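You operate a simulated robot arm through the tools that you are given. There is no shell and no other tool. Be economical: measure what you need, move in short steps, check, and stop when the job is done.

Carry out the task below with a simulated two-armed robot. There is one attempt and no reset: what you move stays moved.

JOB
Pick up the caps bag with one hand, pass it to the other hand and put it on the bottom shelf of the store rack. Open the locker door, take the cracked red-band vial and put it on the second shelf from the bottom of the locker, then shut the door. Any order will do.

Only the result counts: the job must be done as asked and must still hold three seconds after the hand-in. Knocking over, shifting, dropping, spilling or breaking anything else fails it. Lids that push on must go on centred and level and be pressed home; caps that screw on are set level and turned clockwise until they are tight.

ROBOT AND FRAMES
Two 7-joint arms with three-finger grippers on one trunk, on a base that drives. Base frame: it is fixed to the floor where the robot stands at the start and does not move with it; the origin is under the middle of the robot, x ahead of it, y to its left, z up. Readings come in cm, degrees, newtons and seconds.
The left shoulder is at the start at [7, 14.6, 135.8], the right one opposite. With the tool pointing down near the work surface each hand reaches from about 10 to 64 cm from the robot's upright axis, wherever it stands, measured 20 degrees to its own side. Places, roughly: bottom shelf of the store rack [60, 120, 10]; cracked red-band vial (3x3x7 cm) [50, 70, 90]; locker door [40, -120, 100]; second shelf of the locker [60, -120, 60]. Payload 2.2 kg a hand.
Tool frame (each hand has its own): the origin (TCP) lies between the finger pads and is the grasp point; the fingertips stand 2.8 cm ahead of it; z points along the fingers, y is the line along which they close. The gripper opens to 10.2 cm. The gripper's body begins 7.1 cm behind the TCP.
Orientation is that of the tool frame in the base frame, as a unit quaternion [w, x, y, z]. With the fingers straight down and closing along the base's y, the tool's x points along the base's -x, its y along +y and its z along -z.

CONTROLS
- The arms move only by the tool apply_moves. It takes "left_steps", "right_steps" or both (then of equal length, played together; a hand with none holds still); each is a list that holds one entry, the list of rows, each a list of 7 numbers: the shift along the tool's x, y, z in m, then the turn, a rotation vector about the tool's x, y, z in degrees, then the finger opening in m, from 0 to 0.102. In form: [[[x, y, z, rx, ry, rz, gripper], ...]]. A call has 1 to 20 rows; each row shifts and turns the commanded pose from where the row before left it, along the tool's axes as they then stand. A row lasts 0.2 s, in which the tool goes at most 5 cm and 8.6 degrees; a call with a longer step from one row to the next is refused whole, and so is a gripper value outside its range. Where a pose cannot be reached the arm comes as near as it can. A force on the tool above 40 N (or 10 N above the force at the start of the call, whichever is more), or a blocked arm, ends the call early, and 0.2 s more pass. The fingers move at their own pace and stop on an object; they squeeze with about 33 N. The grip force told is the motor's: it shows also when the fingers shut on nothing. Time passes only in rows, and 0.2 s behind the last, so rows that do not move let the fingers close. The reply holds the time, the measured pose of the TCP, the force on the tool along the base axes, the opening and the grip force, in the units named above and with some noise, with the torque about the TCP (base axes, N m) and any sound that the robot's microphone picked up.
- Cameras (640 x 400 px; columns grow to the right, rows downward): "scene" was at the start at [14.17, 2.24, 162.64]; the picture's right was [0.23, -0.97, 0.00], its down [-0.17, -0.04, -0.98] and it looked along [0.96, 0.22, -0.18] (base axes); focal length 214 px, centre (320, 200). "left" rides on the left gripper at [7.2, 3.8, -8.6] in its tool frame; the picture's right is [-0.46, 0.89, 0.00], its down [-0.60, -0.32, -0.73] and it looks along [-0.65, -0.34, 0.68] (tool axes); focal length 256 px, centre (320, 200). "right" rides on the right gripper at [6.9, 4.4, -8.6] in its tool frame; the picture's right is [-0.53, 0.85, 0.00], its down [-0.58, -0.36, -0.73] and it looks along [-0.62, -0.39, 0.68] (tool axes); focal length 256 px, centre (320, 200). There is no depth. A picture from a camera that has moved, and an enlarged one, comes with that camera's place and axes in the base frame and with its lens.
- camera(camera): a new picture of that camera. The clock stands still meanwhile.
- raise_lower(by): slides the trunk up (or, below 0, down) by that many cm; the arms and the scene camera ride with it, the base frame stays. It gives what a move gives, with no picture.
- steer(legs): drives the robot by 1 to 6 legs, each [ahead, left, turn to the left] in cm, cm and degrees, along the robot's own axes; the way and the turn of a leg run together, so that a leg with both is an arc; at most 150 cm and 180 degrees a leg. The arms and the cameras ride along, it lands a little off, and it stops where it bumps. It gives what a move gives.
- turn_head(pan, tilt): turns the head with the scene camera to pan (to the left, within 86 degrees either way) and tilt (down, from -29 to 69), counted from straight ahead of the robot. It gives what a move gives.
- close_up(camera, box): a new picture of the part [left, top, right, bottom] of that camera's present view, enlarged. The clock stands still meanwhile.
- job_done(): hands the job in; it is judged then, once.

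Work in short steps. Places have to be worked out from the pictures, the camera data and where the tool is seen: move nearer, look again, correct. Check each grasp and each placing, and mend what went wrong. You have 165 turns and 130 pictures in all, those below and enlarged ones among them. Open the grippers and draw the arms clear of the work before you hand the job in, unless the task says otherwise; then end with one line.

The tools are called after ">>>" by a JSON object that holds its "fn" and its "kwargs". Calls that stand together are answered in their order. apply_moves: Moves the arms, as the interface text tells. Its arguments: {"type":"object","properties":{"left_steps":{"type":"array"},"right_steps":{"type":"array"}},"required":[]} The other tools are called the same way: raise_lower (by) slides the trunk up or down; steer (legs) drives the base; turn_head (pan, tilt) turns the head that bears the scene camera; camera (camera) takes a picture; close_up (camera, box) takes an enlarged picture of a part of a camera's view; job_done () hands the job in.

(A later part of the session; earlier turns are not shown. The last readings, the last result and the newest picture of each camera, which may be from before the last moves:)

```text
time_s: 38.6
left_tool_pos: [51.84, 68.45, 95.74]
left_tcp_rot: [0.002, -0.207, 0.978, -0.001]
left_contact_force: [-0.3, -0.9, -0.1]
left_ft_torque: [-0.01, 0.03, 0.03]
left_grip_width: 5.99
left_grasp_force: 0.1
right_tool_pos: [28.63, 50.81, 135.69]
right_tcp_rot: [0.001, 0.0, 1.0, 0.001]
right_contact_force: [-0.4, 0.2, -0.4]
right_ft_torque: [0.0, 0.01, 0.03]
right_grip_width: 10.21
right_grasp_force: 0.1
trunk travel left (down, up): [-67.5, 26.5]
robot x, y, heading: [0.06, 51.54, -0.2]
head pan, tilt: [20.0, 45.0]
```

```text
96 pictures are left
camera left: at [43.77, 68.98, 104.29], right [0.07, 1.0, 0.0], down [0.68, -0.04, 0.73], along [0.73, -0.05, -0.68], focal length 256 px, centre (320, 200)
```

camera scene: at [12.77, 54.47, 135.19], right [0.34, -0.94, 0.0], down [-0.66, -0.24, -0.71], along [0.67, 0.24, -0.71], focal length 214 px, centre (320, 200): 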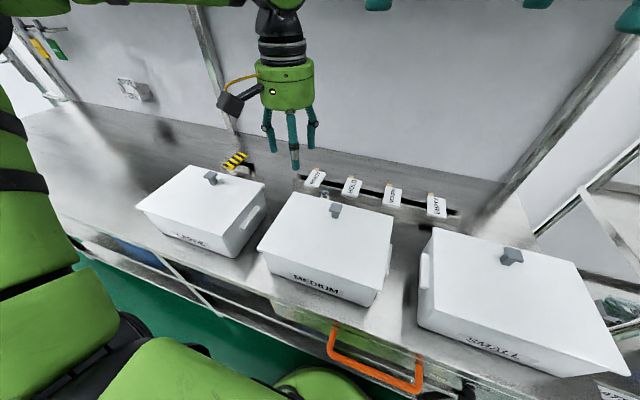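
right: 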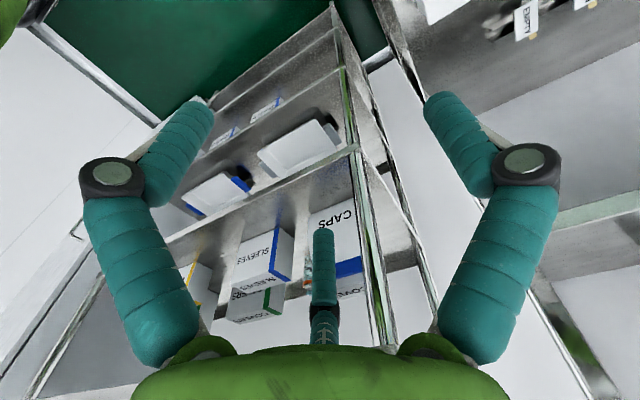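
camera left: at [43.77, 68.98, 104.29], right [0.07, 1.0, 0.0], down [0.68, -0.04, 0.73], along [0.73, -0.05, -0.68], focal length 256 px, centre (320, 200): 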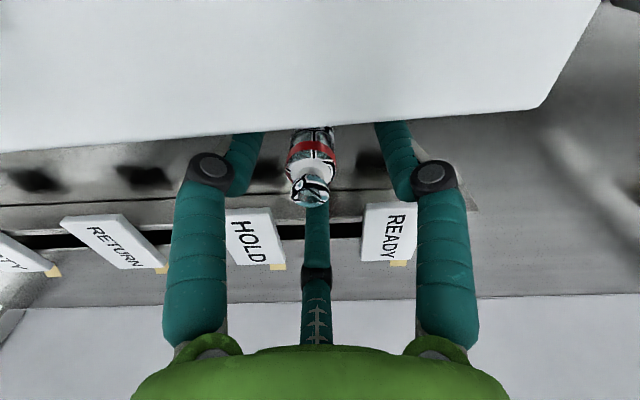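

No contact and the vial is between the fingers. I close.

>>> {"fn": "apply_moves", "kwargs": {"left_steps": [[[0, 0, 0, 0, 0, 0, 0.045], [0, 0, 0, 0, 0, 0, 0.03], [0, 0, 0, 0, 0, 0, 0.015], [0, 0, 0, 0, 0, 0, 0.0], [0, 0, 0, 0, 0, 0, 0.0]]]}}

>>> {"fn": "camera", "kwargs": {"camera": "left"}}

```text
time_s: 39.8
left_tool_pos: [51.92, 68.26, 95.96]
left_tcp_rot: [0.004, -0.208, 0.978, -0.001]
left_contact_force: [4.8, -1.8, 13.7]
left_ft_torque: [-0.14, -0.51, 0.03]
left_grip_width: 2.09
left_grasp_force: 32.6
right_tool_pos: [28.47, 50.77, 135.66]
right_tcp_rot: [0.001, 0.001, 1.0, 0.002]
right_contact_force: [0.9, -0.4, 0.4]
right_ft_torque: [0.03, -0.02, 0.01]
right_grip_width: 10.2
right_grasp_force: 0.3
trunk travel left (down, up): [-67.5, 26.5]
robot x, y, heading: [-0.09, 51.53, -0.3]
head pan, tilt: [20.0, 45.0]
```

```text
95 pictures are left
camera left: at [43.75, 68.9, 104.45], right [0.07, 1.0, 0.0], down [0.67, -0.04, 0.74], along [0.74, -0.05, -0.68], focal length 256 px, centre (320, 200)
```

left: 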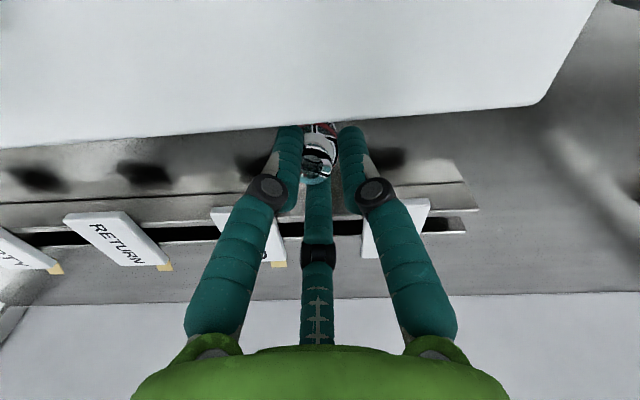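

Gripped at 2.1 cm width. I lift straight up 6 cm and check.

>>> {"fn": "apply_moves", "kwargs": {"left_steps": [[[0, 0, -0.01, 0, 0, 0, 0.0], [0, 0, -0.02, 0, 0, 0, 0.0], [0, 0, -0.03, 0, 0, 0, 0.0], [0, 0, -0.03, 0, 0, 0, 0.0], [0, 0, 0, 0, 0, 0, 0.0]]]}}

>>> {"fn": "camera", "kwargs": {"camera": "left"}}

>>> {"fn": "close_up", "kwargs": {"camera": "scene", "box": [240, 60, 400, 240]}}

```text
time_s: 41.0
left_tool_pos: [51.97, 68.09, 104.9]
left_tcp_rot: [0.002, -0.208, 0.978, 0.001]
left_contact_force: [0.0, 0.5, 0.1]
left_ft_torque: [-0.01, 0.0, 0.02]
left_grip_width: 1.83
left_grasp_force: 32.7
right_tool_pos: [28.64, 50.92, 135.7]
right_tcp_rot: [0.001, 0.001, 1.0, 0.002]
right_contact_force: [0.3, -0.5, 0.9]
right_ft_torque: [0.02, 0.01, -0.02]
right_grip_width: 10.19
right_grasp_force: 0.1
trunk travel left (down, up): [-67.5, 26.5]
robot x, y, heading: [-0.18, 51.69, -0.4]
head pan, tilt: [20.0, 45.0]
```

```text
94 pictures are left
camera left: at [43.85, 68.64, 113.34], right [0.07, 1.0, 0.0], down [0.68, -0.05, 0.73], along [0.73, -0.05, -0.68], focal length 256 px, centre (320, 200)
```

left: 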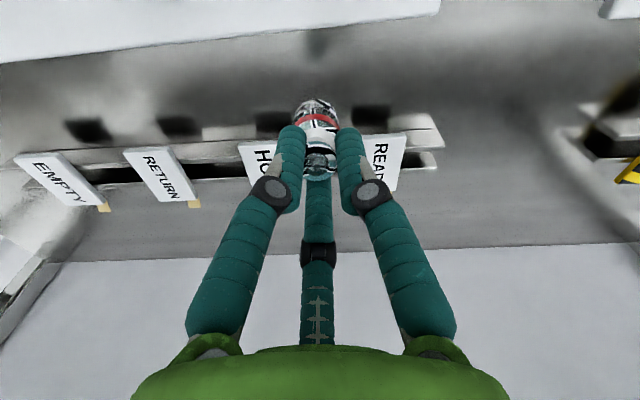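

```text
2.22 times, centred on (320, 150) of scene
camera zoom: at [12.8, 54.48, 135.19], right [0.34, -0.94, 0.0], down [-0.67, -0.24, -0.71], along [0.66, 0.24, -0.71], focal length 477 px, centre (320, 311)
```

zoom: 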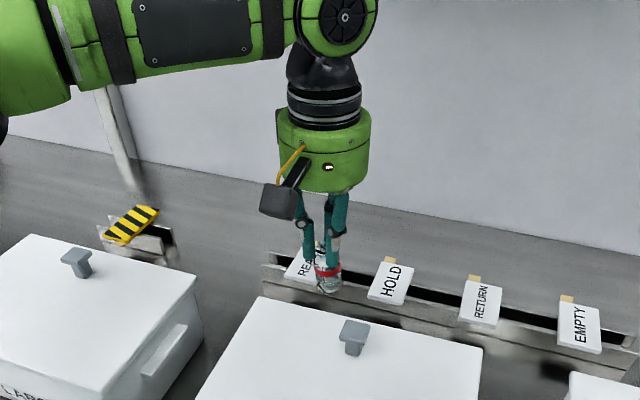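

The vial is held. I lift and draw the hand back over the boxes, then drive back away from the bench.

>>> {"fn": "apply_moves", "kwargs": {"left_steps": [[[0, 0, -0.04, 0, 0, 0, 0.0], [0, 0, -0.04, 0, 0, 0, 0.0], [0, 0, -0.04, 0, 0, 0, 0.0], [0.04, 0, -0.02, 0, 0, 8, 0.0], [0.04, 0, -0.02, 0, 0, 8, 0.0], [0.04, 0, 0, 0, 0, 8, 0.0], [0.04, 0, 0, 0, 0, 0, 0.0], [0, 0, 0, 0, 0, 0, 0.0]]]}}

>>> {"fn": "steer", "kwargs": {"legs": [[-30, 0, 0], [0, -70, 0]]}}

>>> {"fn": "turn_head", "kwargs": {"pan": -60, "tilt": 25}}

>>> {"fn": "camera", "kwargs": {"camera": "scene"}}

```text
time_s: 42.8
left_tool_pos: [35.06, 67.3, 120.26]
left_tcp_rot: [0.001, 0.001, 1.0, 0.0]
left_contact_force: [0.8, 1.2, -0.5]
left_ft_torque: [0.02, 0.02, 0.02]
left_grip_width: 1.83
left_grasp_force: 33.1
left hand out of reach, approached as far as the arm can: row 2, 3
right_tool_pos: [28.68, 50.98, 135.65]
right_tcp_rot: [0.0, 0.001, 1.0, 0.001]
right_contact_force: [0.7, 0.2, -0.3]
right_ft_torque: [0.01, -0.01, 0.01]
right_grip_width: 10.19
right_grasp_force: 0.0
trunk travel left (down, up): [-67.5, 26.5]
robot x, y, heading: [0.01, 51.63, -0.2]
head pan, tilt: [20.0, 45.0]
```

```text
time_s: 48.1
left_tool_pos: [6.92, 1.07, 120.14]
left_tcp_rot: [0.002, -0.013, 1.0, -0.001]
left_contact_force: [-1.3, 0.4, -0.9]
left_ft_torque: [0.0, 0.01, 0.0]
left_grip_width: 1.82
left_grasp_force: 32.8
right_tool_pos: [1.06, -15.37, 135.57]
right_tcp_rot: [0.001, -0.014, 1.0, 0.0]
right_contact_force: [-0.9, 0.1, -0.5]
right_ft_torque: [0.05, 0.01, -0.01]
right_grip_width: 10.2
right_grasp_force: 0.1
trunk travel left (down, up): [-67.5, 26.5]
robot x, y, heading: [-27.26, -15.63, 1.5]
head pan, tilt: [20.0, 45.0]
```

```text
time_s: 49.6
left_tool_pos: [6.93, 0.97, 120.27]
left_tcp_rot: [0.001, -0.014, 1.0, 0.0]
left_contact_force: [0.9, -0.1, -0.2]
left_ft_torque: [-0.01, -0.02, 0.0]
left_grip_width: 1.79
left_grasp_force: 33.4
right_tool_pos: [1.03, -15.51, 135.58]
right_tcp_rot: [0.0, -0.013, 1.0, 0.002]
right_contact_force: [-0.6, -1.3, -0.7]
right_ft_torque: [-0.01, 0.0, -0.02]
right_grip_width: 10.21
right_grasp_force: 0.1
trunk travel left (down, up): [-67.5, 26.5]
robot x, y, heading: [-27.48, -15.61, 1.5]
head pan, tilt: [-60.0, 25.0]
```

```text
92 pictures are left
camera scene: at [-17.59, -23.26, 138.25], right [-0.85, -0.53, 0.0], down [-0.22, 0.36, -0.91], along [0.48, -0.77, -0.42], focal length 214 px, centre (320, 200)
```

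scene: 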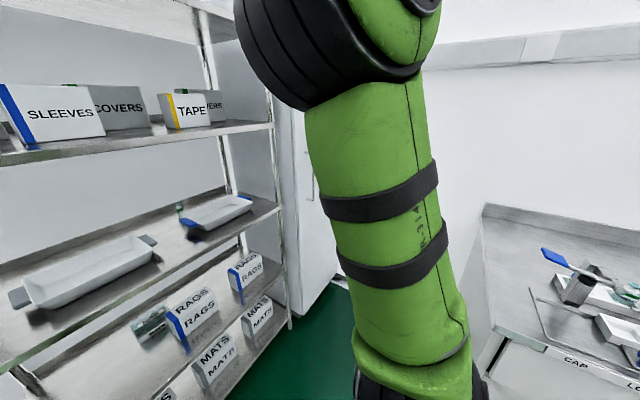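

The right arm hides the locker. I turn the robot right by 60° to look straight at it.

>>> {"fn": "steer", "kwargs": {"legs": [[0, 0, -60]]}}

>>> {"fn": "turn_head", "kwargs": {"pan": 0, "tilt": 22}}

>>> {"fn": "camera", "kwargs": {"camera": "scene"}}

```text
time_s: 52.7
left_tool_pos: [4.0, -37.49, 120.3]
left_tcp_rot: [0.0, 0.491, 0.871, -0.002]
left_contact_force: [0.4, -0.3, -0.9]
left_ft_torque: [0.01, 0.0, 0.0]
left_grip_width: 1.82
left_grasp_force: 33.5
right_tool_pos: [-13.32, -40.41, 135.69]
right_tcp_rot: [0.001, 0.491, 0.871, 0.0]
right_contact_force: [-0.7, 0.3, 0.4]
right_ft_torque: [0.01, -0.01, 0.02]
right_grip_width: 10.2
right_grasp_force: 0.0
trunk travel left (down, up): [-67.5, 26.5]
robot x, y, heading: [-27.49, -15.33, -58.8]
head pan, tilt: [-60.0, 25.0]
```

```text
time_s: 54.0
left_tool_pos: [4.08, -37.5, 120.35]
left_tcp_rot: [0.002, 0.491, 0.871, -0.001]
left_contact_force: [0.0, 0.4, 0.0]
left_ft_torque: [0.0, -0.02, -0.02]
left_grip_width: 1.81
left_grasp_force: 33.3
right_tool_pos: [-13.25, -40.39, 135.68]
right_tcp_rot: [0.002, 0.49, 0.872, 0.001]
right_contact_force: [0.1, -0.6, 0.1]
right_ft_torque: [-0.05, -0.05, -0.01]
right_grip_width: 10.18
right_grasp_force: 0.0
trunk travel left (down, up): [-67.5, 26.5]
robot x, y, heading: [-27.21, -15.62, -58.6]
head pan, tilt: [0.0, 22.0]
```

```text
91 pictures are left
camera scene: at [-20.03, -27.78, 138.73], right [-0.86, -0.52, 0.0], down [-0.19, 0.32, -0.93], along [0.48, -0.79, -0.37], focal length 214 px, centre (320, 200)
```

scene: 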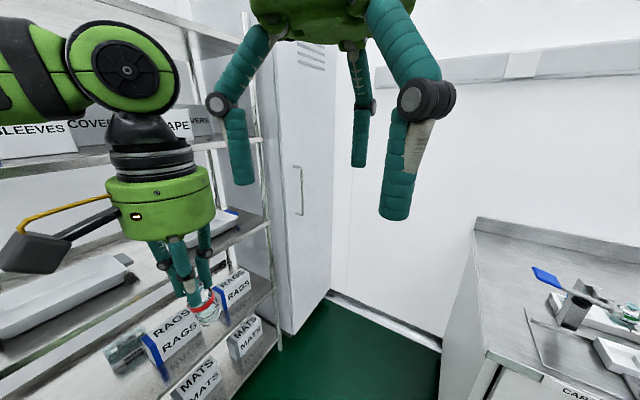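

The locker door faces −x, about y −104…−152 with the vertical bow handle at ≈[42,−108,104] on its left side; hinge at the wall side. I drive to about (−8, −75) facing +x.

>>> {"fn": "steer", "kwargs": {"legs": [[47, -6, 0], [0, 0, 58], [0, -15, 0]]}}

>>> {"fn": "turn_head", "kwargs": {"pan": -30, "tilt": 20}}

>>> {"fn": "camera", "kwargs": {"camera": "scene"}}

>>> {"fn": "camera", "kwargs": {"camera": "right"}}

```text
time_s: 60.3
left_tool_pos: [26.4, -58.31, 120.23]
left_tcp_rot: [0.002, 0.014, 1.0, -0.002]
left_contact_force: [0.2, 0.1, 0.2]
left_ft_torque: [0.0, 0.0, -0.02]
left_grip_width: 1.8
left_grasp_force: 32.8
right_tool_pos: [19.67, -74.25, 135.57]
right_tcp_rot: [0.0, 0.013, 1.0, 0.0]
right_contact_force: [-1.5, 0.3, 0.3]
right_ft_torque: [0.0, 0.0, -0.04]
right_grip_width: 10.19
right_grasp_force: 0.1
trunk travel left (down, up): [-67.5, 26.5]
robot x, y, heading: [-8.95, -73.5, -1.6]
head pan, tilt: [0.0, 22.0]
```

```text
time_s: 61.2
left_tool_pos: [26.55, -58.47, 120.29]
left_tcp_rot: [0.001, 0.013, 1.0, 0.0]
left_contact_force: [-0.1, 1.0, 0.3]
left_ft_torque: [-0.01, 0.0, -0.01]
left_grip_width: 1.82
left_grasp_force: 32.9
right_tool_pos: [19.6, -74.54, 135.53]
right_tcp_rot: [0.001, 0.013, 1.0, 0.001]
right_contact_force: [0.6, 0.4, -0.1]
right_ft_torque: [-0.02, 0.03, 0.02]
right_grip_width: 10.2
right_grasp_force: 0.0
trunk travel left (down, up): [-67.5, 26.5]
robot x, y, heading: [-9.07, -73.55, -1.6]
head pan, tilt: [-30.0, 20.0]
```

```text
90 pictures are left
camera scene: at [4.22, -78.06, 139.06], right [-0.52, -0.85, 0.0], down [-0.29, 0.18, -0.94], along [0.8, -0.49, -0.34], focal length 214 px, centre (320, 200)
```

scene: 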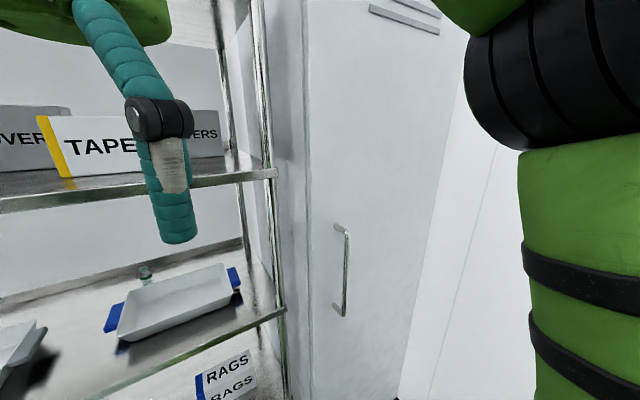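

```text
89 pictures are left
camera right: at [12.88, -70.02, 144.35], right [0.56, 0.83, 0.0], down [0.57, -0.38, 0.73], along [0.61, -0.41, -0.68], focal length 256 px, centre (320, 200)
```

right: 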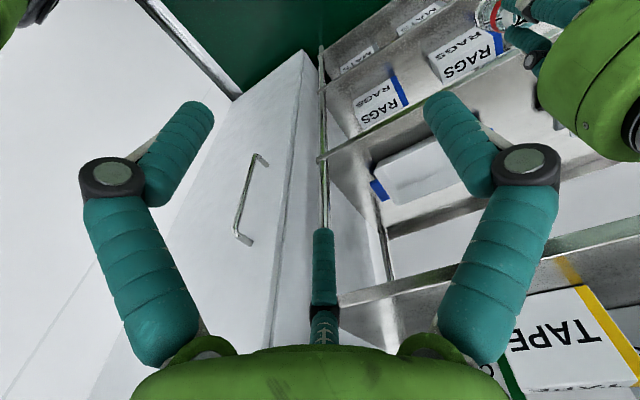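

The handle bar triangulates to [39.9, −107.4, ~93–113]. I bring the right hand forward and down, then pitch it to point at the door (−90° about tool y).

>>> {"fn": "apply_moves", "kwargs": {"right_steps": [[[-0.04, -0.025, 0.03, 0, 0, 0, 0.1], [-0.04, -0.025, 0.03, 0, 0, 0, 0.1], [-0.04, -0.025, 0.03, 0, 0, 0, 0.1], [-0.04, -0.025, 0.03, 0, 0, 0, 0.1], [0, 0, 0, 0, -8.2, 0, 0.1], [0, 0, 0, 0, -8.2, 0, 0.1], [0, 0, 0, 0, -8.2, 0, 0.1], [0, 0, 0, 0, -8.2, 0, 0.1], [0, 0, 0, 0, -8.2, 0, 0.1], [0, 0, 0, 0, -8.2, 0, 0.1], [0, 0, 0, 0, -8.2, 0, 0.1], [0, 0, 0, 0, -8.2, 0, 0.1], [0, 0, 0, 0, -8.2, 0, 0.1], [0, 0, 0, 0, -8.2, 0, 0.1], [0, 0, 0, 0, -8, 0, 0.1], [0, 0, 0, 0, 0, 0, 0.1]]]}}

>>> {"fn": "camera", "kwargs": {"camera": "scene"}}

>>> {"fn": "camera", "kwargs": {"camera": "right"}}

```text
refused: row 1 steps farther than a row can; nothing moved
```

```text
88 pictures are left
camera scene: at [4.22, -78.06, 139.06], right [-0.52, -0.85, 0.0], down [-0.29, 0.18, -0.94], along [0.8, -0.49, -0.34], focal length 214 px, centre (320, 200)
```

scene: 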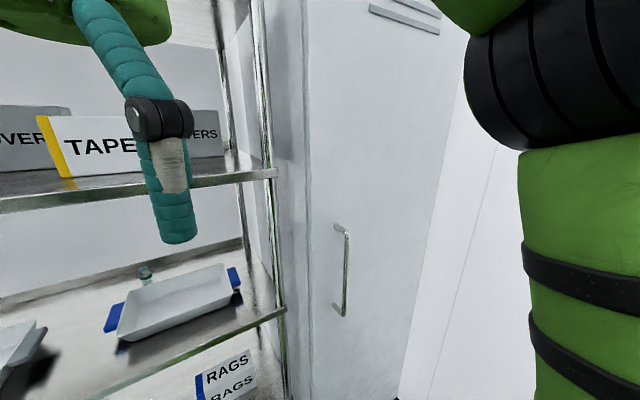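

```text
87 pictures are left
camera right: at [12.88, -70.02, 144.35], right [0.56, 0.83, 0.0], down [0.57, -0.38, 0.73], along [0.61, -0.41, -0.68], focal length 256 px, centre (320, 200)
```

right: 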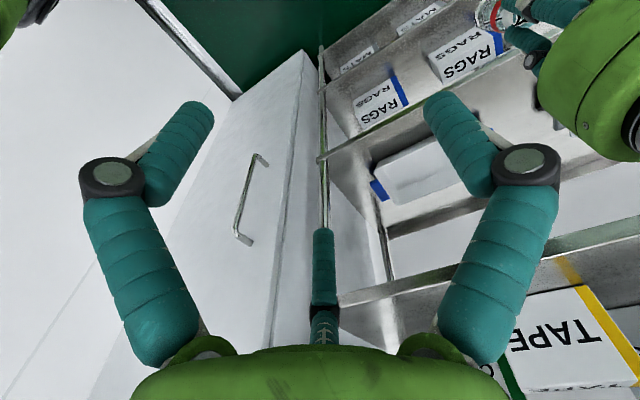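

The step was over 5 cm; I use smaller ones.

>>> {"fn": "apply_moves", "kwargs": {"right_steps": [[[-0.032, -0.02, 0.024, 0, 0, 0, 0.1], [-0.032, -0.02, 0.024, 0, 0, 0, 0.1], [-0.032, -0.02, 0.024, 0, 0, 0, 0.1], [-0.032, -0.02, 0.024, 0, 0, 0, 0.1], [-0.032, -0.02, 0.024, 0, 0, 0, 0.1], [0, 0, 0, 0, -8.2, 0, 0.1], [0, 0, 0, 0, -8.2, 0, 0.1], [0, 0, 0, 0, -8.2, 0, 0.1], [0, 0, 0, 0, -8.2, 0, 0.1], [0, 0, 0, 0, -8.2, 0, 0.1], [0, 0, 0, 0, -8.2, 0, 0.1], [0, 0, 0, 0, -8.2, 0, 0.1], [0, 0, 0, 0, -8.2, 0, 0.1], [0, 0, 0, 0, -8.2, 0, 0.1], [0, 0, 0, 0, -8.2, 0, 0.1], [0, 0, 0, 0, -8, 0, 0.1], [0, 0, 0, 0, 0, 0, 0.1]]]}}

>>> {"fn": "camera", "kwargs": {"camera": "scene"}}

>>> {"fn": "camera", "kwargs": {"camera": "right"}}

```text
time_s: 64.8
left_tool_pos: [26.52, -58.44, 120.24]
left_tcp_rot: [0.002, 0.014, 1.0, -0.001]
left_contact_force: [0.1, -0.5, 0.4]
left_ft_torque: [-0.01, 0.01, 0.02]
left_grip_width: 1.82
left_grasp_force: 33.0
right_tool_pos: [36.65, -84.12, 124.51]
right_tcp_rot: [0.708, 0.01, 0.706, -0.009]
right_contact_force: [-0.2, -0.8, 0.8]
right_ft_torque: [0.02, 0.01, 0.02]
right_grip_width: 10.02
right_grasp_force: 0.1
right hand out of reach, approached as far as the arm can: row 16
trunk travel left (down, up): [-67.5, 26.5]
robot x, y, heading: [-8.74, -73.32, -1.2]
head pan, tilt: [-30.0, 20.0]
```

```text
86 pictures are left
camera scene: at [4.15, -78.12, 139.06], right [-0.52, -0.85, 0.0], down [-0.29, 0.18, -0.94], along [0.8, -0.49, -0.34], focal length 214 px, centre (320, 200)
```

scene: 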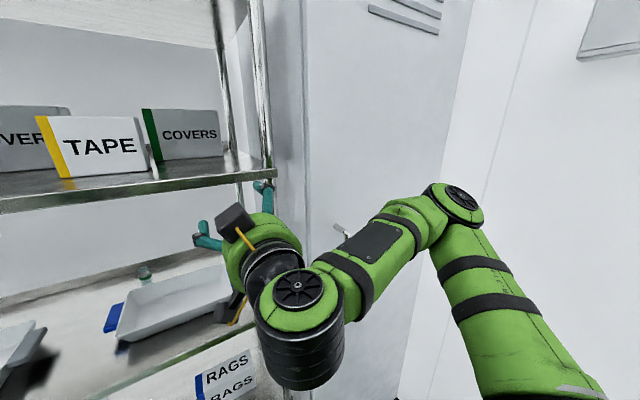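

```text
85 pictures are left
camera right: at [28.17, -79.53, 117.75], right [0.02, 0.84, 0.54], down [-0.74, -0.35, 0.57], along [0.67, -0.41, 0.62], focal length 256 px, centre (320, 200)
```

right: 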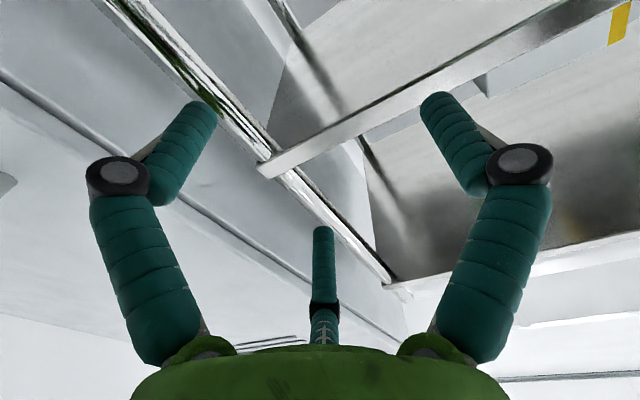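

The right hand now points forward. I shift it to in front of the handle at [32, −107.2, 103.5] and look.

>>> {"fn": "apply_moves", "kwargs": {"right_steps": [[[0.03, -0.033, -0.007, 0, 0, 0, 0.1], [0.03, -0.033, -0.007, 0, 0, 0, 0.1], [0.03, -0.033, -0.007, 0, 0, 0, 0.1], [0.03, -0.033, -0.007, 0, 0, 0, 0.1], [0.03, -0.033, -0.007, 0, 0, 0, 0.1], [0.03, -0.033, -0.007, 0, 0, 0, 0.1], [0.03, -0.033, -0.007, 0, 0, 0, 0.1], [0, 0, 0, 0, 0, 0, 0.1]]]}}

>>> {"fn": "camera", "kwargs": {"camera": "scene"}}

>>> {"fn": "camera", "kwargs": {"camera": "right"}}

```text
time_s: 66.7
left_tool_pos: [26.52, -58.39, 120.07]
left_tcp_rot: [0.001, 0.013, 1.0, -0.001]
left_contact_force: [-0.1, -0.3, -1.0]
left_ft_torque: [-0.01, -0.01, 0.0]
left_grip_width: 1.83
left_grasp_force: 33.1
right_tool_pos: [41.35, -90.43, 119.1]
right_tcp_rot: [0.708, 0.009, 0.706, -0.009]
right_contact_force: [-0.6, -0.4, 0.3]
right_ft_torque: [0.0, 0.0, -0.04]
right_grip_width: 9.99
right_grasp_force: 0.0
right hand out of reach, approached as far as the arm can: row 1, 2, 3, 4, 5, 6, 7
trunk travel left (down, up): [-67.5, 26.5]
robot x, y, heading: [-9.32, -72.95, -1.5]
head pan, tilt: [-30.0, 20.0]
```

```text
84 pictures are left
camera scene: at [4.21, -78.12, 139.05], right [-0.52, -0.85, 0.0], down [-0.29, 0.18, -0.94], along [0.8, -0.49, -0.34], focal length 214 px, centre (320, 200)
```

scene: 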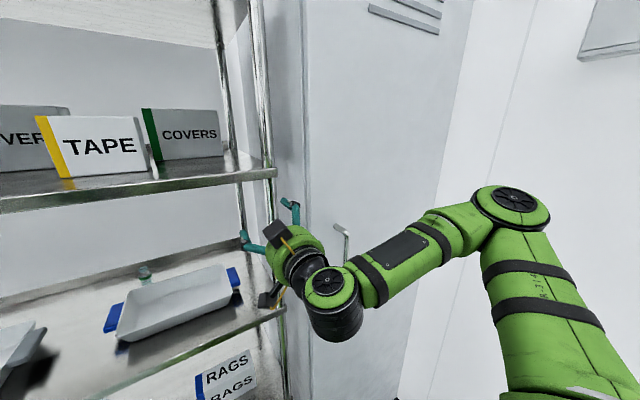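

```text
83 pictures are left
camera right: at [32.89, -85.83, 112.34], right [0.02, 0.84, 0.54], down [-0.74, -0.35, 0.57], along [0.67, -0.41, 0.62], focal length 256 px, centre (320, 200)
```

right: 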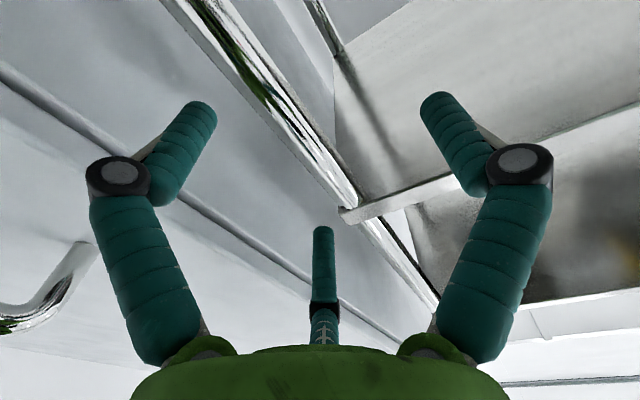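

The arm is too folded there. Better to stand farther away at about heading −40° and use the arm as is. I draw the left hand back, then drive to about (−13, −51), turn right 38° and lower the trunk 16 cm.

>>> {"fn": "apply_moves", "kwargs": {"left_steps": [[[0.04, 0.01, 0, 0, 0, 0, 0.0], [0.04, 0.01, 0, 0, 0, 0, 0.0], [0.03, 0, 0, 0, 0, 0, 0.0], [0, 0, 0, 0, 0, 0, 0.0]]]}}

>>> {"fn": "steer", "kwargs": {"legs": [[-6, 0, 0], [0, 22, 0], [0, 0, -38.5]]}}

>>> {"fn": "raise_lower", "kwargs": {"by": -16}}

>>> {"fn": "turn_head", "kwargs": {"pan": -5, "tilt": 15}}

>>> {"fn": "camera", "kwargs": {"camera": "scene"}}

>>> {"fn": "camera", "kwargs": {"camera": "right"}}

```text
time_s: 67.7
left_tool_pos: [15.58, -56.45, 120.23]
left_tcp_rot: [0.0, 0.013, 1.0, -0.001]
left_contact_force: [0.6, 0.4, -0.4]
left_ft_torque: [-0.02, 0.02, 0.02]
left_grip_width: 1.8
left_grasp_force: 33.0
right_tool_pos: [41.34, -90.49, 119.17]
right_tcp_rot: [0.707, 0.009, 0.707, -0.008]
right_contact_force: [0.0, 0.2, 0.5]
right_ft_torque: [0.02, 0.0, 0.01]
right_grip_width: 10.0
right_grasp_force: 0.0
trunk travel left (down, up): [-67.5, 26.5]
robot x, y, heading: [-8.67, -73.36, -1.6]
head pan, tilt: [-30.0, 20.0]
```

```text
time_s: 68.4
left_tool_pos: [15.61, -56.33, 120.4]
left_tcp_rot: [0.002, 0.013, 1.0, -0.001]
left_contact_force: [0.4, 0.8, 0.5]
left_ft_torque: [0.01, -0.02, 0.03]
left_grip_width: 1.81
left_grasp_force: 32.6
right_tool_pos: [41.44, -90.25, 119.21]
right_tcp_rot: [0.708, 0.008, 0.706, -0.008]
right_contact_force: [-0.5, 0.3, -1.1]
right_ft_torque: [0.01, -0.03, -0.04]
right_grip_width: 10.01
right_grasp_force: 0.1
trunk travel left (down, up): [-67.5, 26.5]
robot x, y, heading: [-8.79, -73.08, -1.6]
head pan, tilt: [-30.0, 20.0]
stopped in leg 1: the robot was blocked; the commanded pose is now the measured one
```

```text
time_s: 70.2
left_tool_pos: [15.54, -56.39, 104.36]
left_tcp_rot: [0.001, 0.013, 1.0, -0.001]
left_contact_force: [0.3, 0.1, -0.1]
left_ft_torque: [0.01, 0.02, 0.0]
left_grip_width: 1.8
left_grasp_force: 33.1
right_tool_pos: [41.42, -90.36, 103.2]
right_tcp_rot: [0.708, 0.009, 0.706, -0.008]
right_contact_force: [-0.4, 0.3, -0.3]
right_ft_torque: [-0.01, 0.02, 0.0]
right_grip_width: 9.99
right_grasp_force: 0.1
trunk travel left (down, up): [-51.5, 42.5]
robot x, y, heading: [-8.68, -72.87, -1.3]
head pan, tilt: [-30.0, 20.0]
```

```text
time_s: 71.1
left_tool_pos: [15.45, -56.32, 104.3]
left_tcp_rot: [0.002, 0.012, 1.0, -0.001]
left_contact_force: [-0.1, 1.0, 0.3]
left_ft_torque: [0.04, -0.01, -0.02]
left_grip_width: 1.82
left_grasp_force: 33.3
right_tool_pos: [41.3, -90.25, 103.09]
right_tcp_rot: [0.708, 0.008, 0.706, -0.008]
right_contact_force: [0.5, 0.6, -0.1]
right_ft_torque: [-0.01, 0.0, 0.01]
right_grip_width: 10.0
right_grasp_force: 0.1
trunk travel left (down, up): [-51.5, 42.5]
robot x, y, heading: [-8.97, -72.86, -1.7]
head pan, tilt: [-5.0, 15.0]
```

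```text
82 pictures are left
camera scene: at [5.53, -74.24, 123.87], right [-0.11, -0.99, 0.0], down [-0.26, 0.03, -0.97], along [0.96, -0.11, -0.26], focal length 214 px, centre (320, 200)
```

scene: 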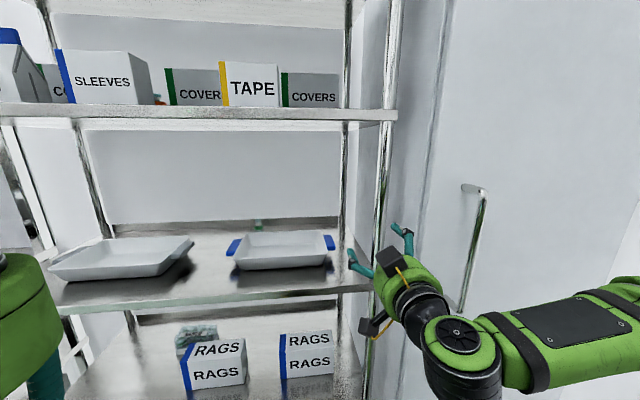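

```text
81 pictures are left
camera right: at [32.89, -85.72, 96.35], right [0.02, 0.84, 0.53], down [-0.74, -0.35, 0.57], along [0.67, -0.41, 0.62], focal length 256 px, centre (320, 200)
```

right: 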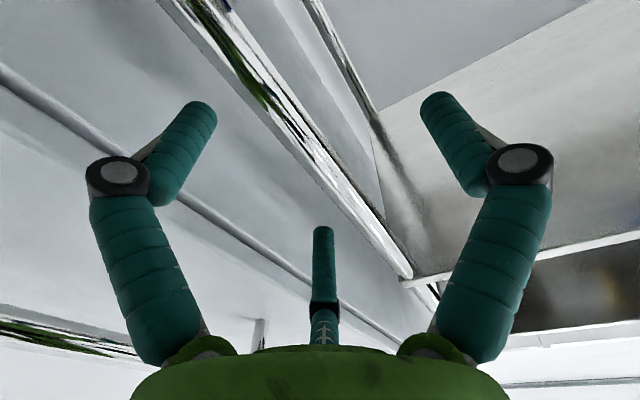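

The base backed onto the SAMPLES bench corner. I strafe left first, then back up a bit and turn right.

>>> {"fn": "steer", "kwargs": {"legs": [[1, 10, 0], [0, 14, 0], [-5, 0, 0], [0, 0, -38.5]]}}

>>> {"fn": "turn_head", "kwargs": {"pan": -10, "tilt": 15}}

>>> {"fn": "camera", "kwargs": {"camera": "scene"}}

```text
time_s: 75.5
left_tool_pos: [17.01, -51.55, 104.35]
left_tcp_rot: [0.001, 0.347, 0.938, -0.002]
left_contact_force: [0.5, -0.3, 0.2]
left_ft_torque: [0.01, -0.01, 0.0]
left_grip_width: 1.78
left_grasp_force: 33.3
right_tool_pos: [15.71, -94.29, 103.15]
right_tcp_rot: [0.665, 0.244, 0.662, -0.244]
right_contact_force: [0.7, 0.0, -1.1]
right_ft_torque: [-0.02, -0.04, -0.01]
right_grip_width: 10.01
right_grasp_force: 0.1
trunk travel left (down, up): [-51.5, 42.5]
robot x, y, heading: [-12.68, -49.3, -40.3]
head pan, tilt: [-5.0, 15.0]
```

```text
time_s: 76.2
left_tool_pos: [17.15, -51.54, 104.42]
left_tcp_rot: [0.001, 0.346, 0.938, -0.001]
left_contact_force: [1.0, -0.3, 0.0]
left_ft_torque: [0.02, -0.02, -0.01]
left_grip_width: 1.81
left_grasp_force: 32.7
right_tool_pos: [15.87, -94.29, 103.07]
right_tcp_rot: [0.665, 0.244, 0.662, -0.244]
right_contact_force: [-1.5, -0.1, -1.0]
right_ft_torque: [0.02, -0.03, -0.03]
right_grip_width: 10.01
right_grasp_force: 0.0
trunk travel left (down, up): [-51.5, 42.5]
robot x, y, heading: [-12.55, -49.55, -40.4]
head pan, tilt: [-10.0, 15.0]
```

```text
80 pictures are left
camera scene: at [-2.55, -59.58, 123.87], right [-0.77, -0.64, 0.0], down [-0.16, 0.2, -0.97], along [0.61, -0.75, -0.26], focal length 214 px, centre (320, 200)
```

scene: 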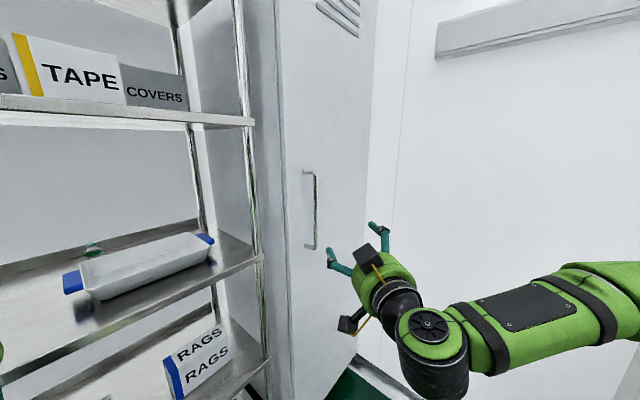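

Handle fits [39.5, −108, 104]. I drive 17 ahead and 5 left so that the open hand stands about 9 cm before the handle.

>>> {"fn": "steer", "kwargs": {"legs": [[17, 5, 0]]}}

>>> {"fn": "camera", "kwargs": {"camera": "scene"}}

>>> {"fn": "camera", "kwargs": {"camera": "right"}}

```text
time_s: 77.7
left_tool_pos: [32.96, -58.9, 104.37]
left_tcp_rot: [0.001, 0.348, 0.938, -0.002]
left_contact_force: [0.1, -1.1, -0.5]
left_ft_torque: [-0.01, 0.0, 0.03]
left_grip_width: 1.79
left_grasp_force: 33.3
right_tool_pos: [31.8, -101.53, 103.14]
right_tcp_rot: [0.665, 0.244, 0.662, -0.244]
right_contact_force: [-0.1, 0.0, -0.4]
right_ft_torque: [0.03, -0.03, -0.03]
right_grip_width: 10.01
right_grasp_force: 0.1
trunk travel left (down, up): [-51.5, 42.5]
robot x, y, heading: [3.51, -56.71, -40.5]
head pan, tilt: [-10.0, 15.0]
```

```text
79 pictures are left
camera scene: at [13.4, -66.87, 123.87], right [-0.77, -0.63, 0.0], down [-0.16, 0.2, -0.97], along [0.61, -0.75, -0.26], focal length 214 px, centre (320, 200)
```

scene: 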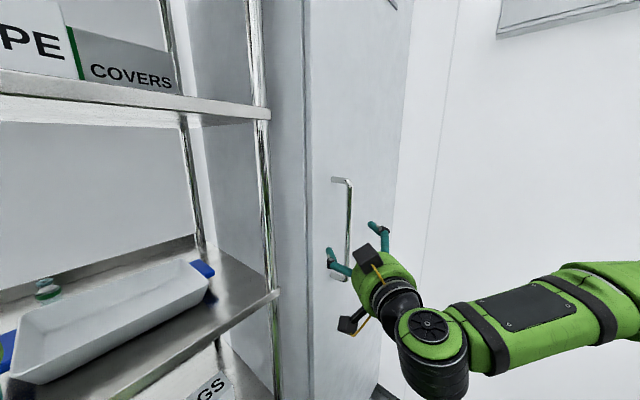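

```text
78 pictures are left
camera right: at [28.01, -92.62, 96.36], right [0.55, 0.64, 0.53], down [-0.79, 0.2, 0.57], along [0.26, -0.74, 0.62], focal length 256 px, centre (320, 200)
```

right: 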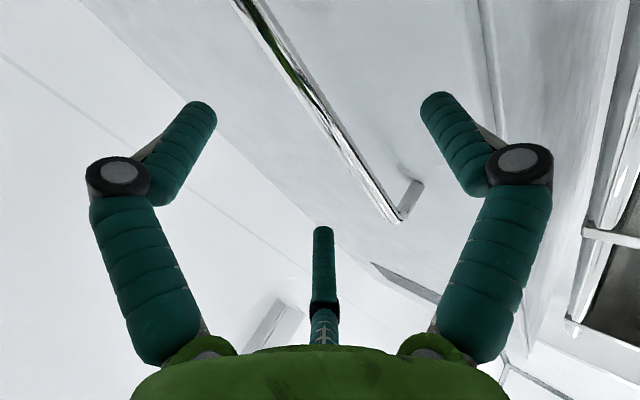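

The handle now solves to about [37, −105.7], roughly 6.7 cm ahead of the TCP and centred. I advance 5 cm and look.

>>> {"fn": "apply_moves", "kwargs": {"right_steps": [[[0, 0, 0.025, 0, 0, 0, 0.1], [0, 0, 0.025, 0, 0, 0, 0.1], [0, 0, 0, 0, 0, 0, 0.1]]]}}

>>> {"fn": "camera", "kwargs": {"camera": "right"}}

>>> {"fn": "close_up", "kwargs": {"camera": "scene", "box": [280, 150, 440, 330]}}

```text
time_s: 78.5
left_tool_pos: [32.99, -59.02, 104.4]
left_tcp_rot: [0.002, 0.348, 0.937, -0.002]
left_contact_force: [-0.5, -0.9, -0.3]
left_ft_torque: [0.02, -0.05, 0.01]
left_grip_width: 1.78
left_grasp_force: 32.5
right_tool_pos: [35.44, -105.07, 103.33]
right_tcp_rot: [0.664, 0.245, 0.662, -0.245]
right_contact_force: [0.0, -1.0, 0.4]
right_ft_torque: [0.0, -0.02, 0.01]
right_grip_width: 10.02
right_grasp_force: 0.1
trunk travel left (down, up): [-51.5, 42.5]
robot x, y, heading: [3.32, -56.54, -40.8]
head pan, tilt: [-10.0, 15.0]
```

```text
77 pictures are left
camera right: at [31.78, -96.18, 96.59], right [0.55, 0.64, 0.54], down [-0.79, 0.2, 0.57], along [0.26, -0.74, 0.62], focal length 256 px, centre (320, 200)
```

right: 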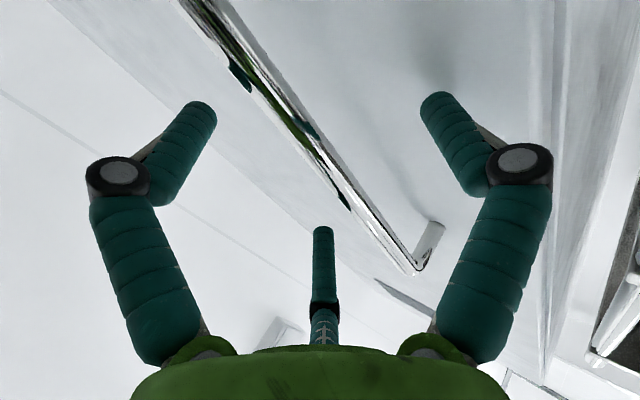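

```text
2.22 times, centred on (360, 240) of scene
camera zoom: at [13.3, -66.94, 123.87], right [-0.77, -0.63, 0.0], down [-0.16, 0.2, -0.97], along [0.61, -0.75, -0.26], focal length 477 px, centre (231, 111)
```

zoom: 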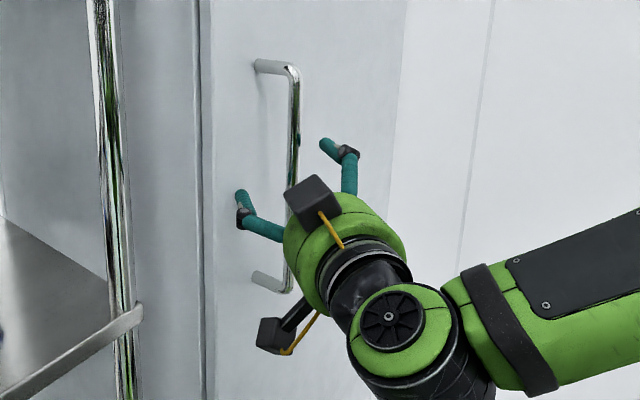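

The bar sits about 3 cm ahead of the TCP, centred between the fingers. I advance 2.5 cm and close.

>>> {"fn": "apply_moves", "kwargs": {"right_steps": [[[0, 0, 0.013, 0, 0, 0, 0.1], [0, 0, 0.012, 0, 0, 0, 0.1], [0, 0, 0, 0, 0, 0, 0.06], [0, 0, 0, 0, 0, 0, 0.03], [0, 0, 0, 0, 0, 0, 0.0], [0, 0, 0, 0, 0, 0, 0.0], [0, 0, 0, 0, 0, 0, 0.0]]]}}

>>> {"fn": "camera", "kwargs": {"camera": "right"}}

```text
time_s: 80.1
left_tool_pos: [33.08, -59.03, 104.32]
left_tcp_rot: [0.001, 0.347, 0.938, -0.001]
left_contact_force: [-0.4, 0.5, 0.3]
left_ft_torque: [0.01, -0.03, 0.02]
left_grip_width: 1.78
left_grasp_force: 33.4
right_tool_pos: [37.37, -106.52, 103.47]
right_tcp_rot: [0.663, 0.247, 0.663, -0.246]
right_contact_force: [-2.8, -2.5, 2.9]
right_ft_torque: [0.07, 0.2, 0.09]
right_grip_width: 2.38
right_grasp_force: 44.4
trunk travel left (down, up): [-51.5, 42.5]
robot x, y, heading: [3.36, -56.49, -40.6]
head pan, tilt: [-10.0, 15.0]
```

```text
75 pictures are left
camera right: at [33.72, -97.65, 96.64], right [0.55, 0.64, 0.54], down [-0.79, 0.2, 0.58], along [0.26, -0.74, 0.62], focal length 256 px, centre (320, 200)
```

right: 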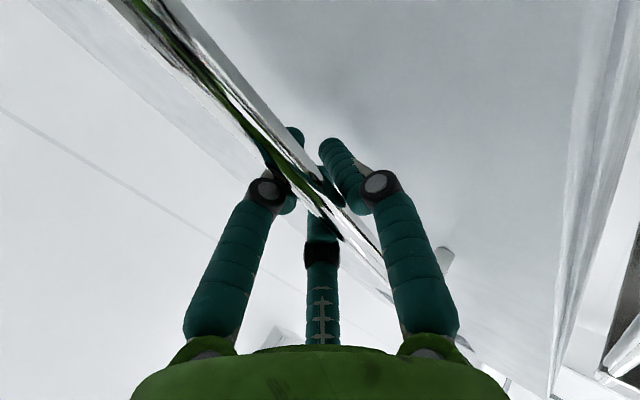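

The bar is gripped. I pull the door along its arc about the hinge (≈[42,−148]), first ~10°.

>>> {"fn": "apply_moves", "kwargs": {"right_steps": [[[0, -0.0138, -0.0118, 0, 0, 0, 0.0], [0, -0.0139, -0.0118, 0, 0, 0, 0.0], [0, -0.0148, -0.0106, 0, 0, 0, 0.0], [0, -0.0149, -0.0105, 0, 0, 0, 0.0], [0, 0, 0, 0, 0, 0, 0.0]]]}}

>>> {"fn": "camera", "kwargs": {"camera": "scene"}}

```text
time_s: 81.3
left_tool_pos: [33.3, -59.54, 104.26]
left_tcp_rot: [-0.002, 0.347, 0.938, 0.002]
left_contact_force: [0.6, 0.1, 0.4]
left_ft_torque: [0.03, 0.02, 0.02]
left_grip_width: 1.79
left_grasp_force: 32.8
right_tool_pos: [30.95, -108.09, 103.44]
right_tcp_rot: [0.654, 0.25, 0.672, -0.242]
right_contact_force: [6.4, -18.0, -27.9]
right_ft_torque: [-0.55, -0.56, 0.22]
right_grip_width: 2.43
right_grasp_force: 44.7
right hand out of reach, approached as far as the arm can: row 1, 2
trunk travel left (down, up): [-51.5, 42.5]
robot x, y, heading: [3.68, -56.35, -40.9]
head pan, tilt: [-10.0, 15.0]
```

```text
74 pictures are left
camera scene: at [13.76, -67.69, 123.74], right [-0.77, -0.63, 0.0], down [-0.17, 0.21, -0.96], along [0.61, -0.75, -0.27], focal length 214 px, centre (320, 200)
```

scene: 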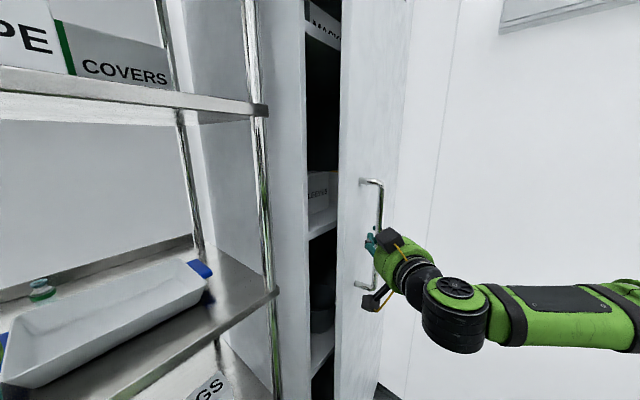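

The door is about 10° open with a load from the arm's limit; I let the base carry the next part of the arc (−4.6 ahead, −9.9 left).

>>> {"fn": "steer", "kwargs": {"legs": [[-2.6, -4.8, 0], [-2, -5, 0]]}}

>>> {"fn": "camera", "kwargs": {"camera": "scene"}}

```text
time_s: 82.8
left_tool_pos: [23.64, -64.03, 104.27]
left_tcp_rot: [-0.003, 0.346, 0.938, 0.001]
left_contact_force: [-0.3, 0.0, 0.3]
left_ft_torque: [0.05, 0.01, 0.0]
left_grip_width: 1.81
left_grasp_force: 33.3
right_tool_pos: [21.38, -112.44, 103.55]
right_tcp_rot: [0.654, 0.249, 0.671, -0.242]
right_contact_force: [14.9, -21.7, -22.8]
right_ft_torque: [-0.31, -0.01, 0.28]
right_grip_width: 2.42
right_grasp_force: 44.9
trunk travel left (down, up): [-51.5, 42.5]
robot x, y, heading: [-5.71, -60.54, -40.5]
head pan, tilt: [-10.0, 15.0]
```

```text
73 pictures are left
camera scene: at [4.12, -72.19, 123.73], right [-0.77, -0.63, 0.0], down [-0.17, 0.21, -0.96], along [0.61, -0.74, -0.27], focal length 214 px, centre (320, 200)
```

scene: 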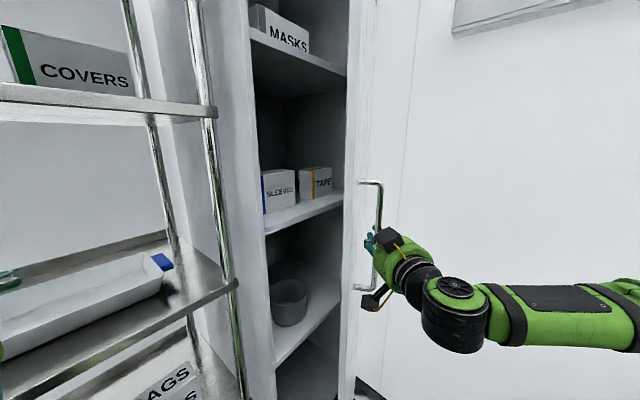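

The door is ~27° open. I release the handle, back off 9 cm, and will then hook the door's inner side to push it wider.

>>> {"fn": "apply_moves", "kwargs": {"right_steps": [[[0, 0, 0, 0, 0, 0, 0.05], [0, 0, 0, 0, 0, 0, 0.1], [0, 0, 0, 0, 0, 0, 0.1], [0, 0, 0, 0, 0, 0, 0.1]]]}}

>>> {"fn": "steer", "kwargs": {"legs": [[-10, 0, 0]]}}

>>> {"fn": "camera", "kwargs": {"camera": "scene"}}

```text
time_s: 83.8
left_tool_pos: [23.21, -63.45, 104.21]
left_tcp_rot: [0.0, 0.348, 0.938, -0.001]
left_contact_force: [0.2, -0.7, 0.1]
left_ft_torque: [0.02, 0.02, 0.02]
left_grip_width: 1.82
left_grasp_force: 32.9
right_tool_pos: [20.87, -111.78, 104.07]
right_tcp_rot: [0.657, 0.248, 0.669, -0.244]
right_contact_force: [-0.1, 0.5, 0.1]
right_ft_torque: [0.03, -0.01, 0.02]
right_grip_width: 10.01
right_grasp_force: 0.1
trunk travel left (down, up): [-51.5, 42.5]
robot x, y, heading: [-5.96, -60.76, -40.8]
head pan, tilt: [-10.0, 15.0]
```

```text
time_s: 84.9
left_tool_pos: [15.83, -56.94, 104.34]
left_tcp_rot: [0.001, 0.346, 0.938, -0.001]
left_contact_force: [0.1, 0.4, -0.2]
left_ft_torque: [-0.01, -0.01, 0.0]
left_grip_width: 1.81
left_grasp_force: 33.3
right_tool_pos: [13.51, -105.38, 104.05]
right_tcp_rot: [0.657, 0.247, 0.67, -0.243]
right_contact_force: [-0.8, -0.6, 0.8]
right_ft_torque: [0.01, 0.02, 0.0]
right_grip_width: 10.0
right_grasp_force: 0.0
trunk travel left (down, up): [-51.5, 42.5]
robot x, y, heading: [-13.61, -54.27, -40.3]
head pan, tilt: [-10.0, 15.0]
```

```text
72 pictures are left
camera scene: at [-3.86, -64.97, 123.87], right [-0.77, -0.63, 0.0], down [-0.16, 0.2, -0.97], along [0.61, -0.75, -0.26], focal length 214 px, centre (320, 200)
```

scene: 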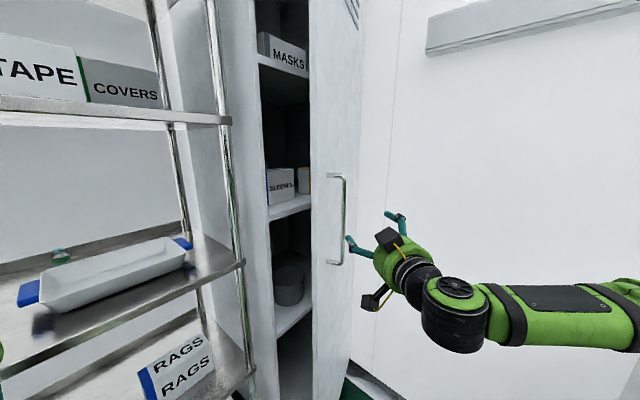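

The door stays open. With the fingers closed I strafe left past the door's edge and then move ahead so the hand goes behind it.

>>> {"fn": "apply_moves", "kwargs": {"right_steps": [[[0, 0, 0, 0, 0, 0, 0.05], [0, 0, 0, 0, 0, 0, 0.0], [0, 0, 0, 0, 0, 0, 0.0]]]}}

>>> {"fn": "steer", "kwargs": {"legs": [[0, 16, 0], [11, 0, 0]]}}

>>> {"fn": "camera", "kwargs": {"camera": "scene"}}

```text
time_s: 85.7
left_tool_pos: [15.83, -57.02, 104.35]
left_tcp_rot: [0.0, 0.347, 0.938, -0.002]
left_contact_force: [-0.5, -0.3, -0.6]
left_ft_torque: [-0.03, 0.01, 0.04]
left_grip_width: 1.82
left_grasp_force: 32.3
right_tool_pos: [13.53, -105.31, 104.12]
right_tcp_rot: [0.657, 0.248, 0.669, -0.244]
right_contact_force: [0.6, -0.2, -0.5]
right_ft_torque: [0.0, -0.01, 0.02]
right_grip_width: 0.22
right_grasp_force: 31.5
trunk travel left (down, up): [-51.5, 42.5]
robot x, y, heading: [-13.81, -54.38, -40.5]
head pan, tilt: [-10.0, 15.0]
```

```text
time_s: 87.9
left_tool_pos: [34.43, -52.44, 104.39]
left_tcp_rot: [0.0, 0.348, 0.937, -0.002]
left_contact_force: [0.4, -0.1, 0.5]
left_ft_torque: [0.01, 0.02, -0.02]
left_grip_width: 1.81
left_grasp_force: 32.6
right_tool_pos: [31.97, -100.68, 104.11]
right_tcp_rot: [0.657, 0.248, 0.669, -0.245]
right_contact_force: [0.4, -0.2, 0.3]
right_ft_torque: [0.0, 0.01, 0.0]
right_grip_width: 0.21
right_grasp_force: 31.2
trunk travel left (down, up): [-51.5, 42.5]
robot x, y, heading: [4.84, -49.71, -40.7]
head pan, tilt: [-10.0, 15.0]
```

```text
71 pictures are left
camera scene: at [14.67, -60.38, 123.88], right [-0.77, -0.63, 0.0], down [-0.16, 0.2, -0.97], along [0.61, -0.75, -0.26], focal length 214 px, centre (320, 200)
```

scene: 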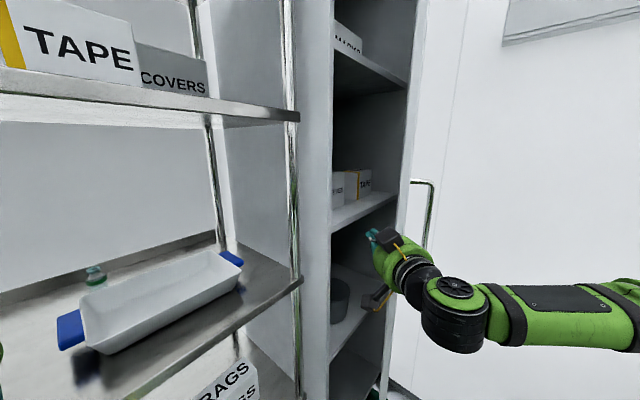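

The hand is inside the door's edge. I turn the base right to sweep the door open.

>>> {"fn": "steer", "kwargs": {"legs": [[0, 0, -20]]}}

>>> {"fn": "camera", "kwargs": {"camera": "scene"}}

```text
time_s: 89.4
left_tool_pos: [31.83, -62.3, 104.47]
left_tcp_rot: [0.001, 0.503, 0.865, -0.002]
left_contact_force: [0.2, 0.3, 0.2]
left_ft_torque: [-0.06, 0.03, 0.02]
left_grip_width: 1.79
left_grasp_force: 32.8
right_tool_pos: [13.37, -106.91, 104.09]
right_tcp_rot: [0.605, 0.359, 0.617, -0.353]
right_contact_force: [0.3, 0.8, 0.9]
right_ft_torque: [-0.02, 0.0, -0.03]
right_grip_width: 0.21
right_grasp_force: 31.4
trunk travel left (down, up): [-51.5, 42.5]
robot x, y, heading: [4.94, -50.03, -60.6]
head pan, tilt: [-10.0, 15.0]
```

```text
70 pictures are left
camera scene: at [10.58, -63.04, 123.87], right [-0.94, -0.33, 0.0], down [-0.09, 0.24, -0.97], along [0.32, -0.91, -0.26], focal length 214 px, centre (320, 200)
```

scene: 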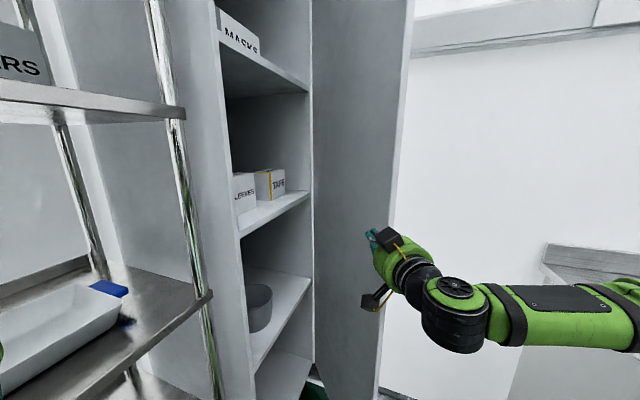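

It swings freely, now ~45°. I push further: right, then ahead and right.

>>> {"fn": "steer", "kwargs": {"legs": [[0, -7, 0], [10, -8, 0]]}}

>>> {"fn": "camera", "kwargs": {"camera": "scene"}}

```text
time_s: 91.2
left_tool_pos: [23.67, -77.7, 104.31]
left_tcp_rot: [0.001, 0.504, 0.864, -0.002]
left_contact_force: [0.2, 0.1, 0.6]
left_ft_torque: [0.01, 0.05, 0.0]
left_grip_width: 1.81
left_grasp_force: 32.8
right_tool_pos: [5.15, -122.4, 104.05]
right_tcp_rot: [0.605, 0.359, 0.616, -0.354]
right_contact_force: [0.6, -0.7, 0.0]
right_ft_torque: [0.02, 0.0, -0.02]
right_grip_width: 0.24
right_grasp_force: 31.3
trunk travel left (down, up): [-51.5, 42.5]
robot x, y, heading: [-3.28, -65.53, -60.7]
head pan, tilt: [-10.0, 15.0]
```

```text
69 pictures are left
camera scene: at [2.52, -78.53, 123.87], right [-0.94, -0.33, 0.0], down [-0.09, 0.24, -0.97], along [0.32, -0.91, -0.26], focal length 214 px, centre (320, 200)
```

scene: 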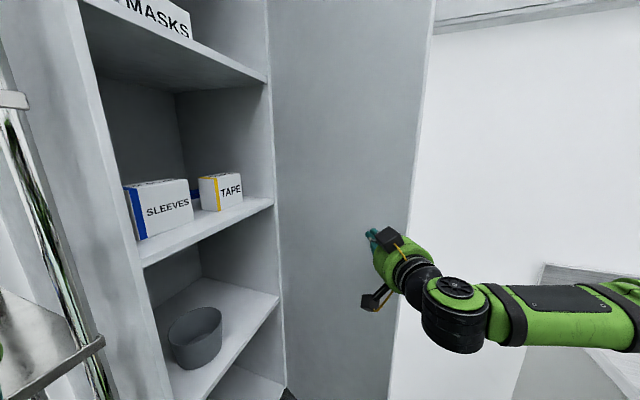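

About 60° open. One more push, then I withdraw the hand.

>>> {"fn": "steer", "kwargs": {"legs": [[8, -4, 0], [0, 0, -12]]}}

>>> {"fn": "camera", "kwargs": {"camera": "scene"}}

```text
time_s: 93.1
left_tool_pos: [21.22, -92.03, 104.31]
left_tcp_rot: [0.002, 0.592, 0.806, -0.002]
left_contact_force: [0.2, 0.2, 0.1]
left_ft_torque: [0.01, -0.02, 0.04]
left_grip_width: 1.81
left_grasp_force: 33.2
right_tool_pos: [-6.15, -131.89, 104.12]
right_tcp_rot: [0.566, 0.421, 0.576, -0.415]
right_contact_force: [-0.4, 0.6, 0.3]
right_ft_torque: [0.03, -0.03, 0.01]
right_grip_width: 0.19
right_grasp_force: 31.1
trunk travel left (down, up): [-51.5, 42.5]
robot x, y, heading: [-2.46, -74.53, -72.6]
head pan, tilt: [-10.0, 15.0]
```

```text
68 pictures are left
camera scene: at [0.22, -88.36, 123.87], right [-0.99, -0.13, 0.0], down [-0.03, 0.26, -0.97], along [0.13, -0.96, -0.26], focal length 214 px, centre (320, 200)
```

scene: 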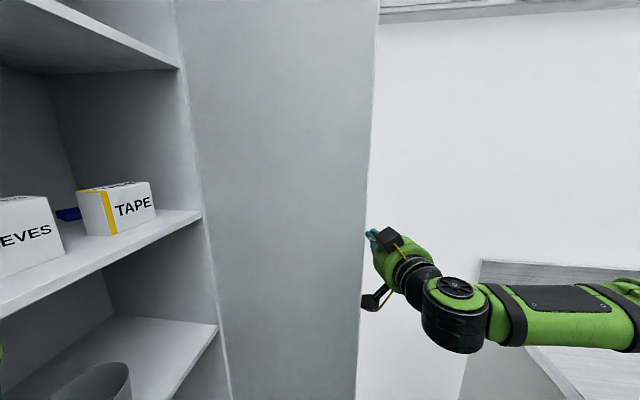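

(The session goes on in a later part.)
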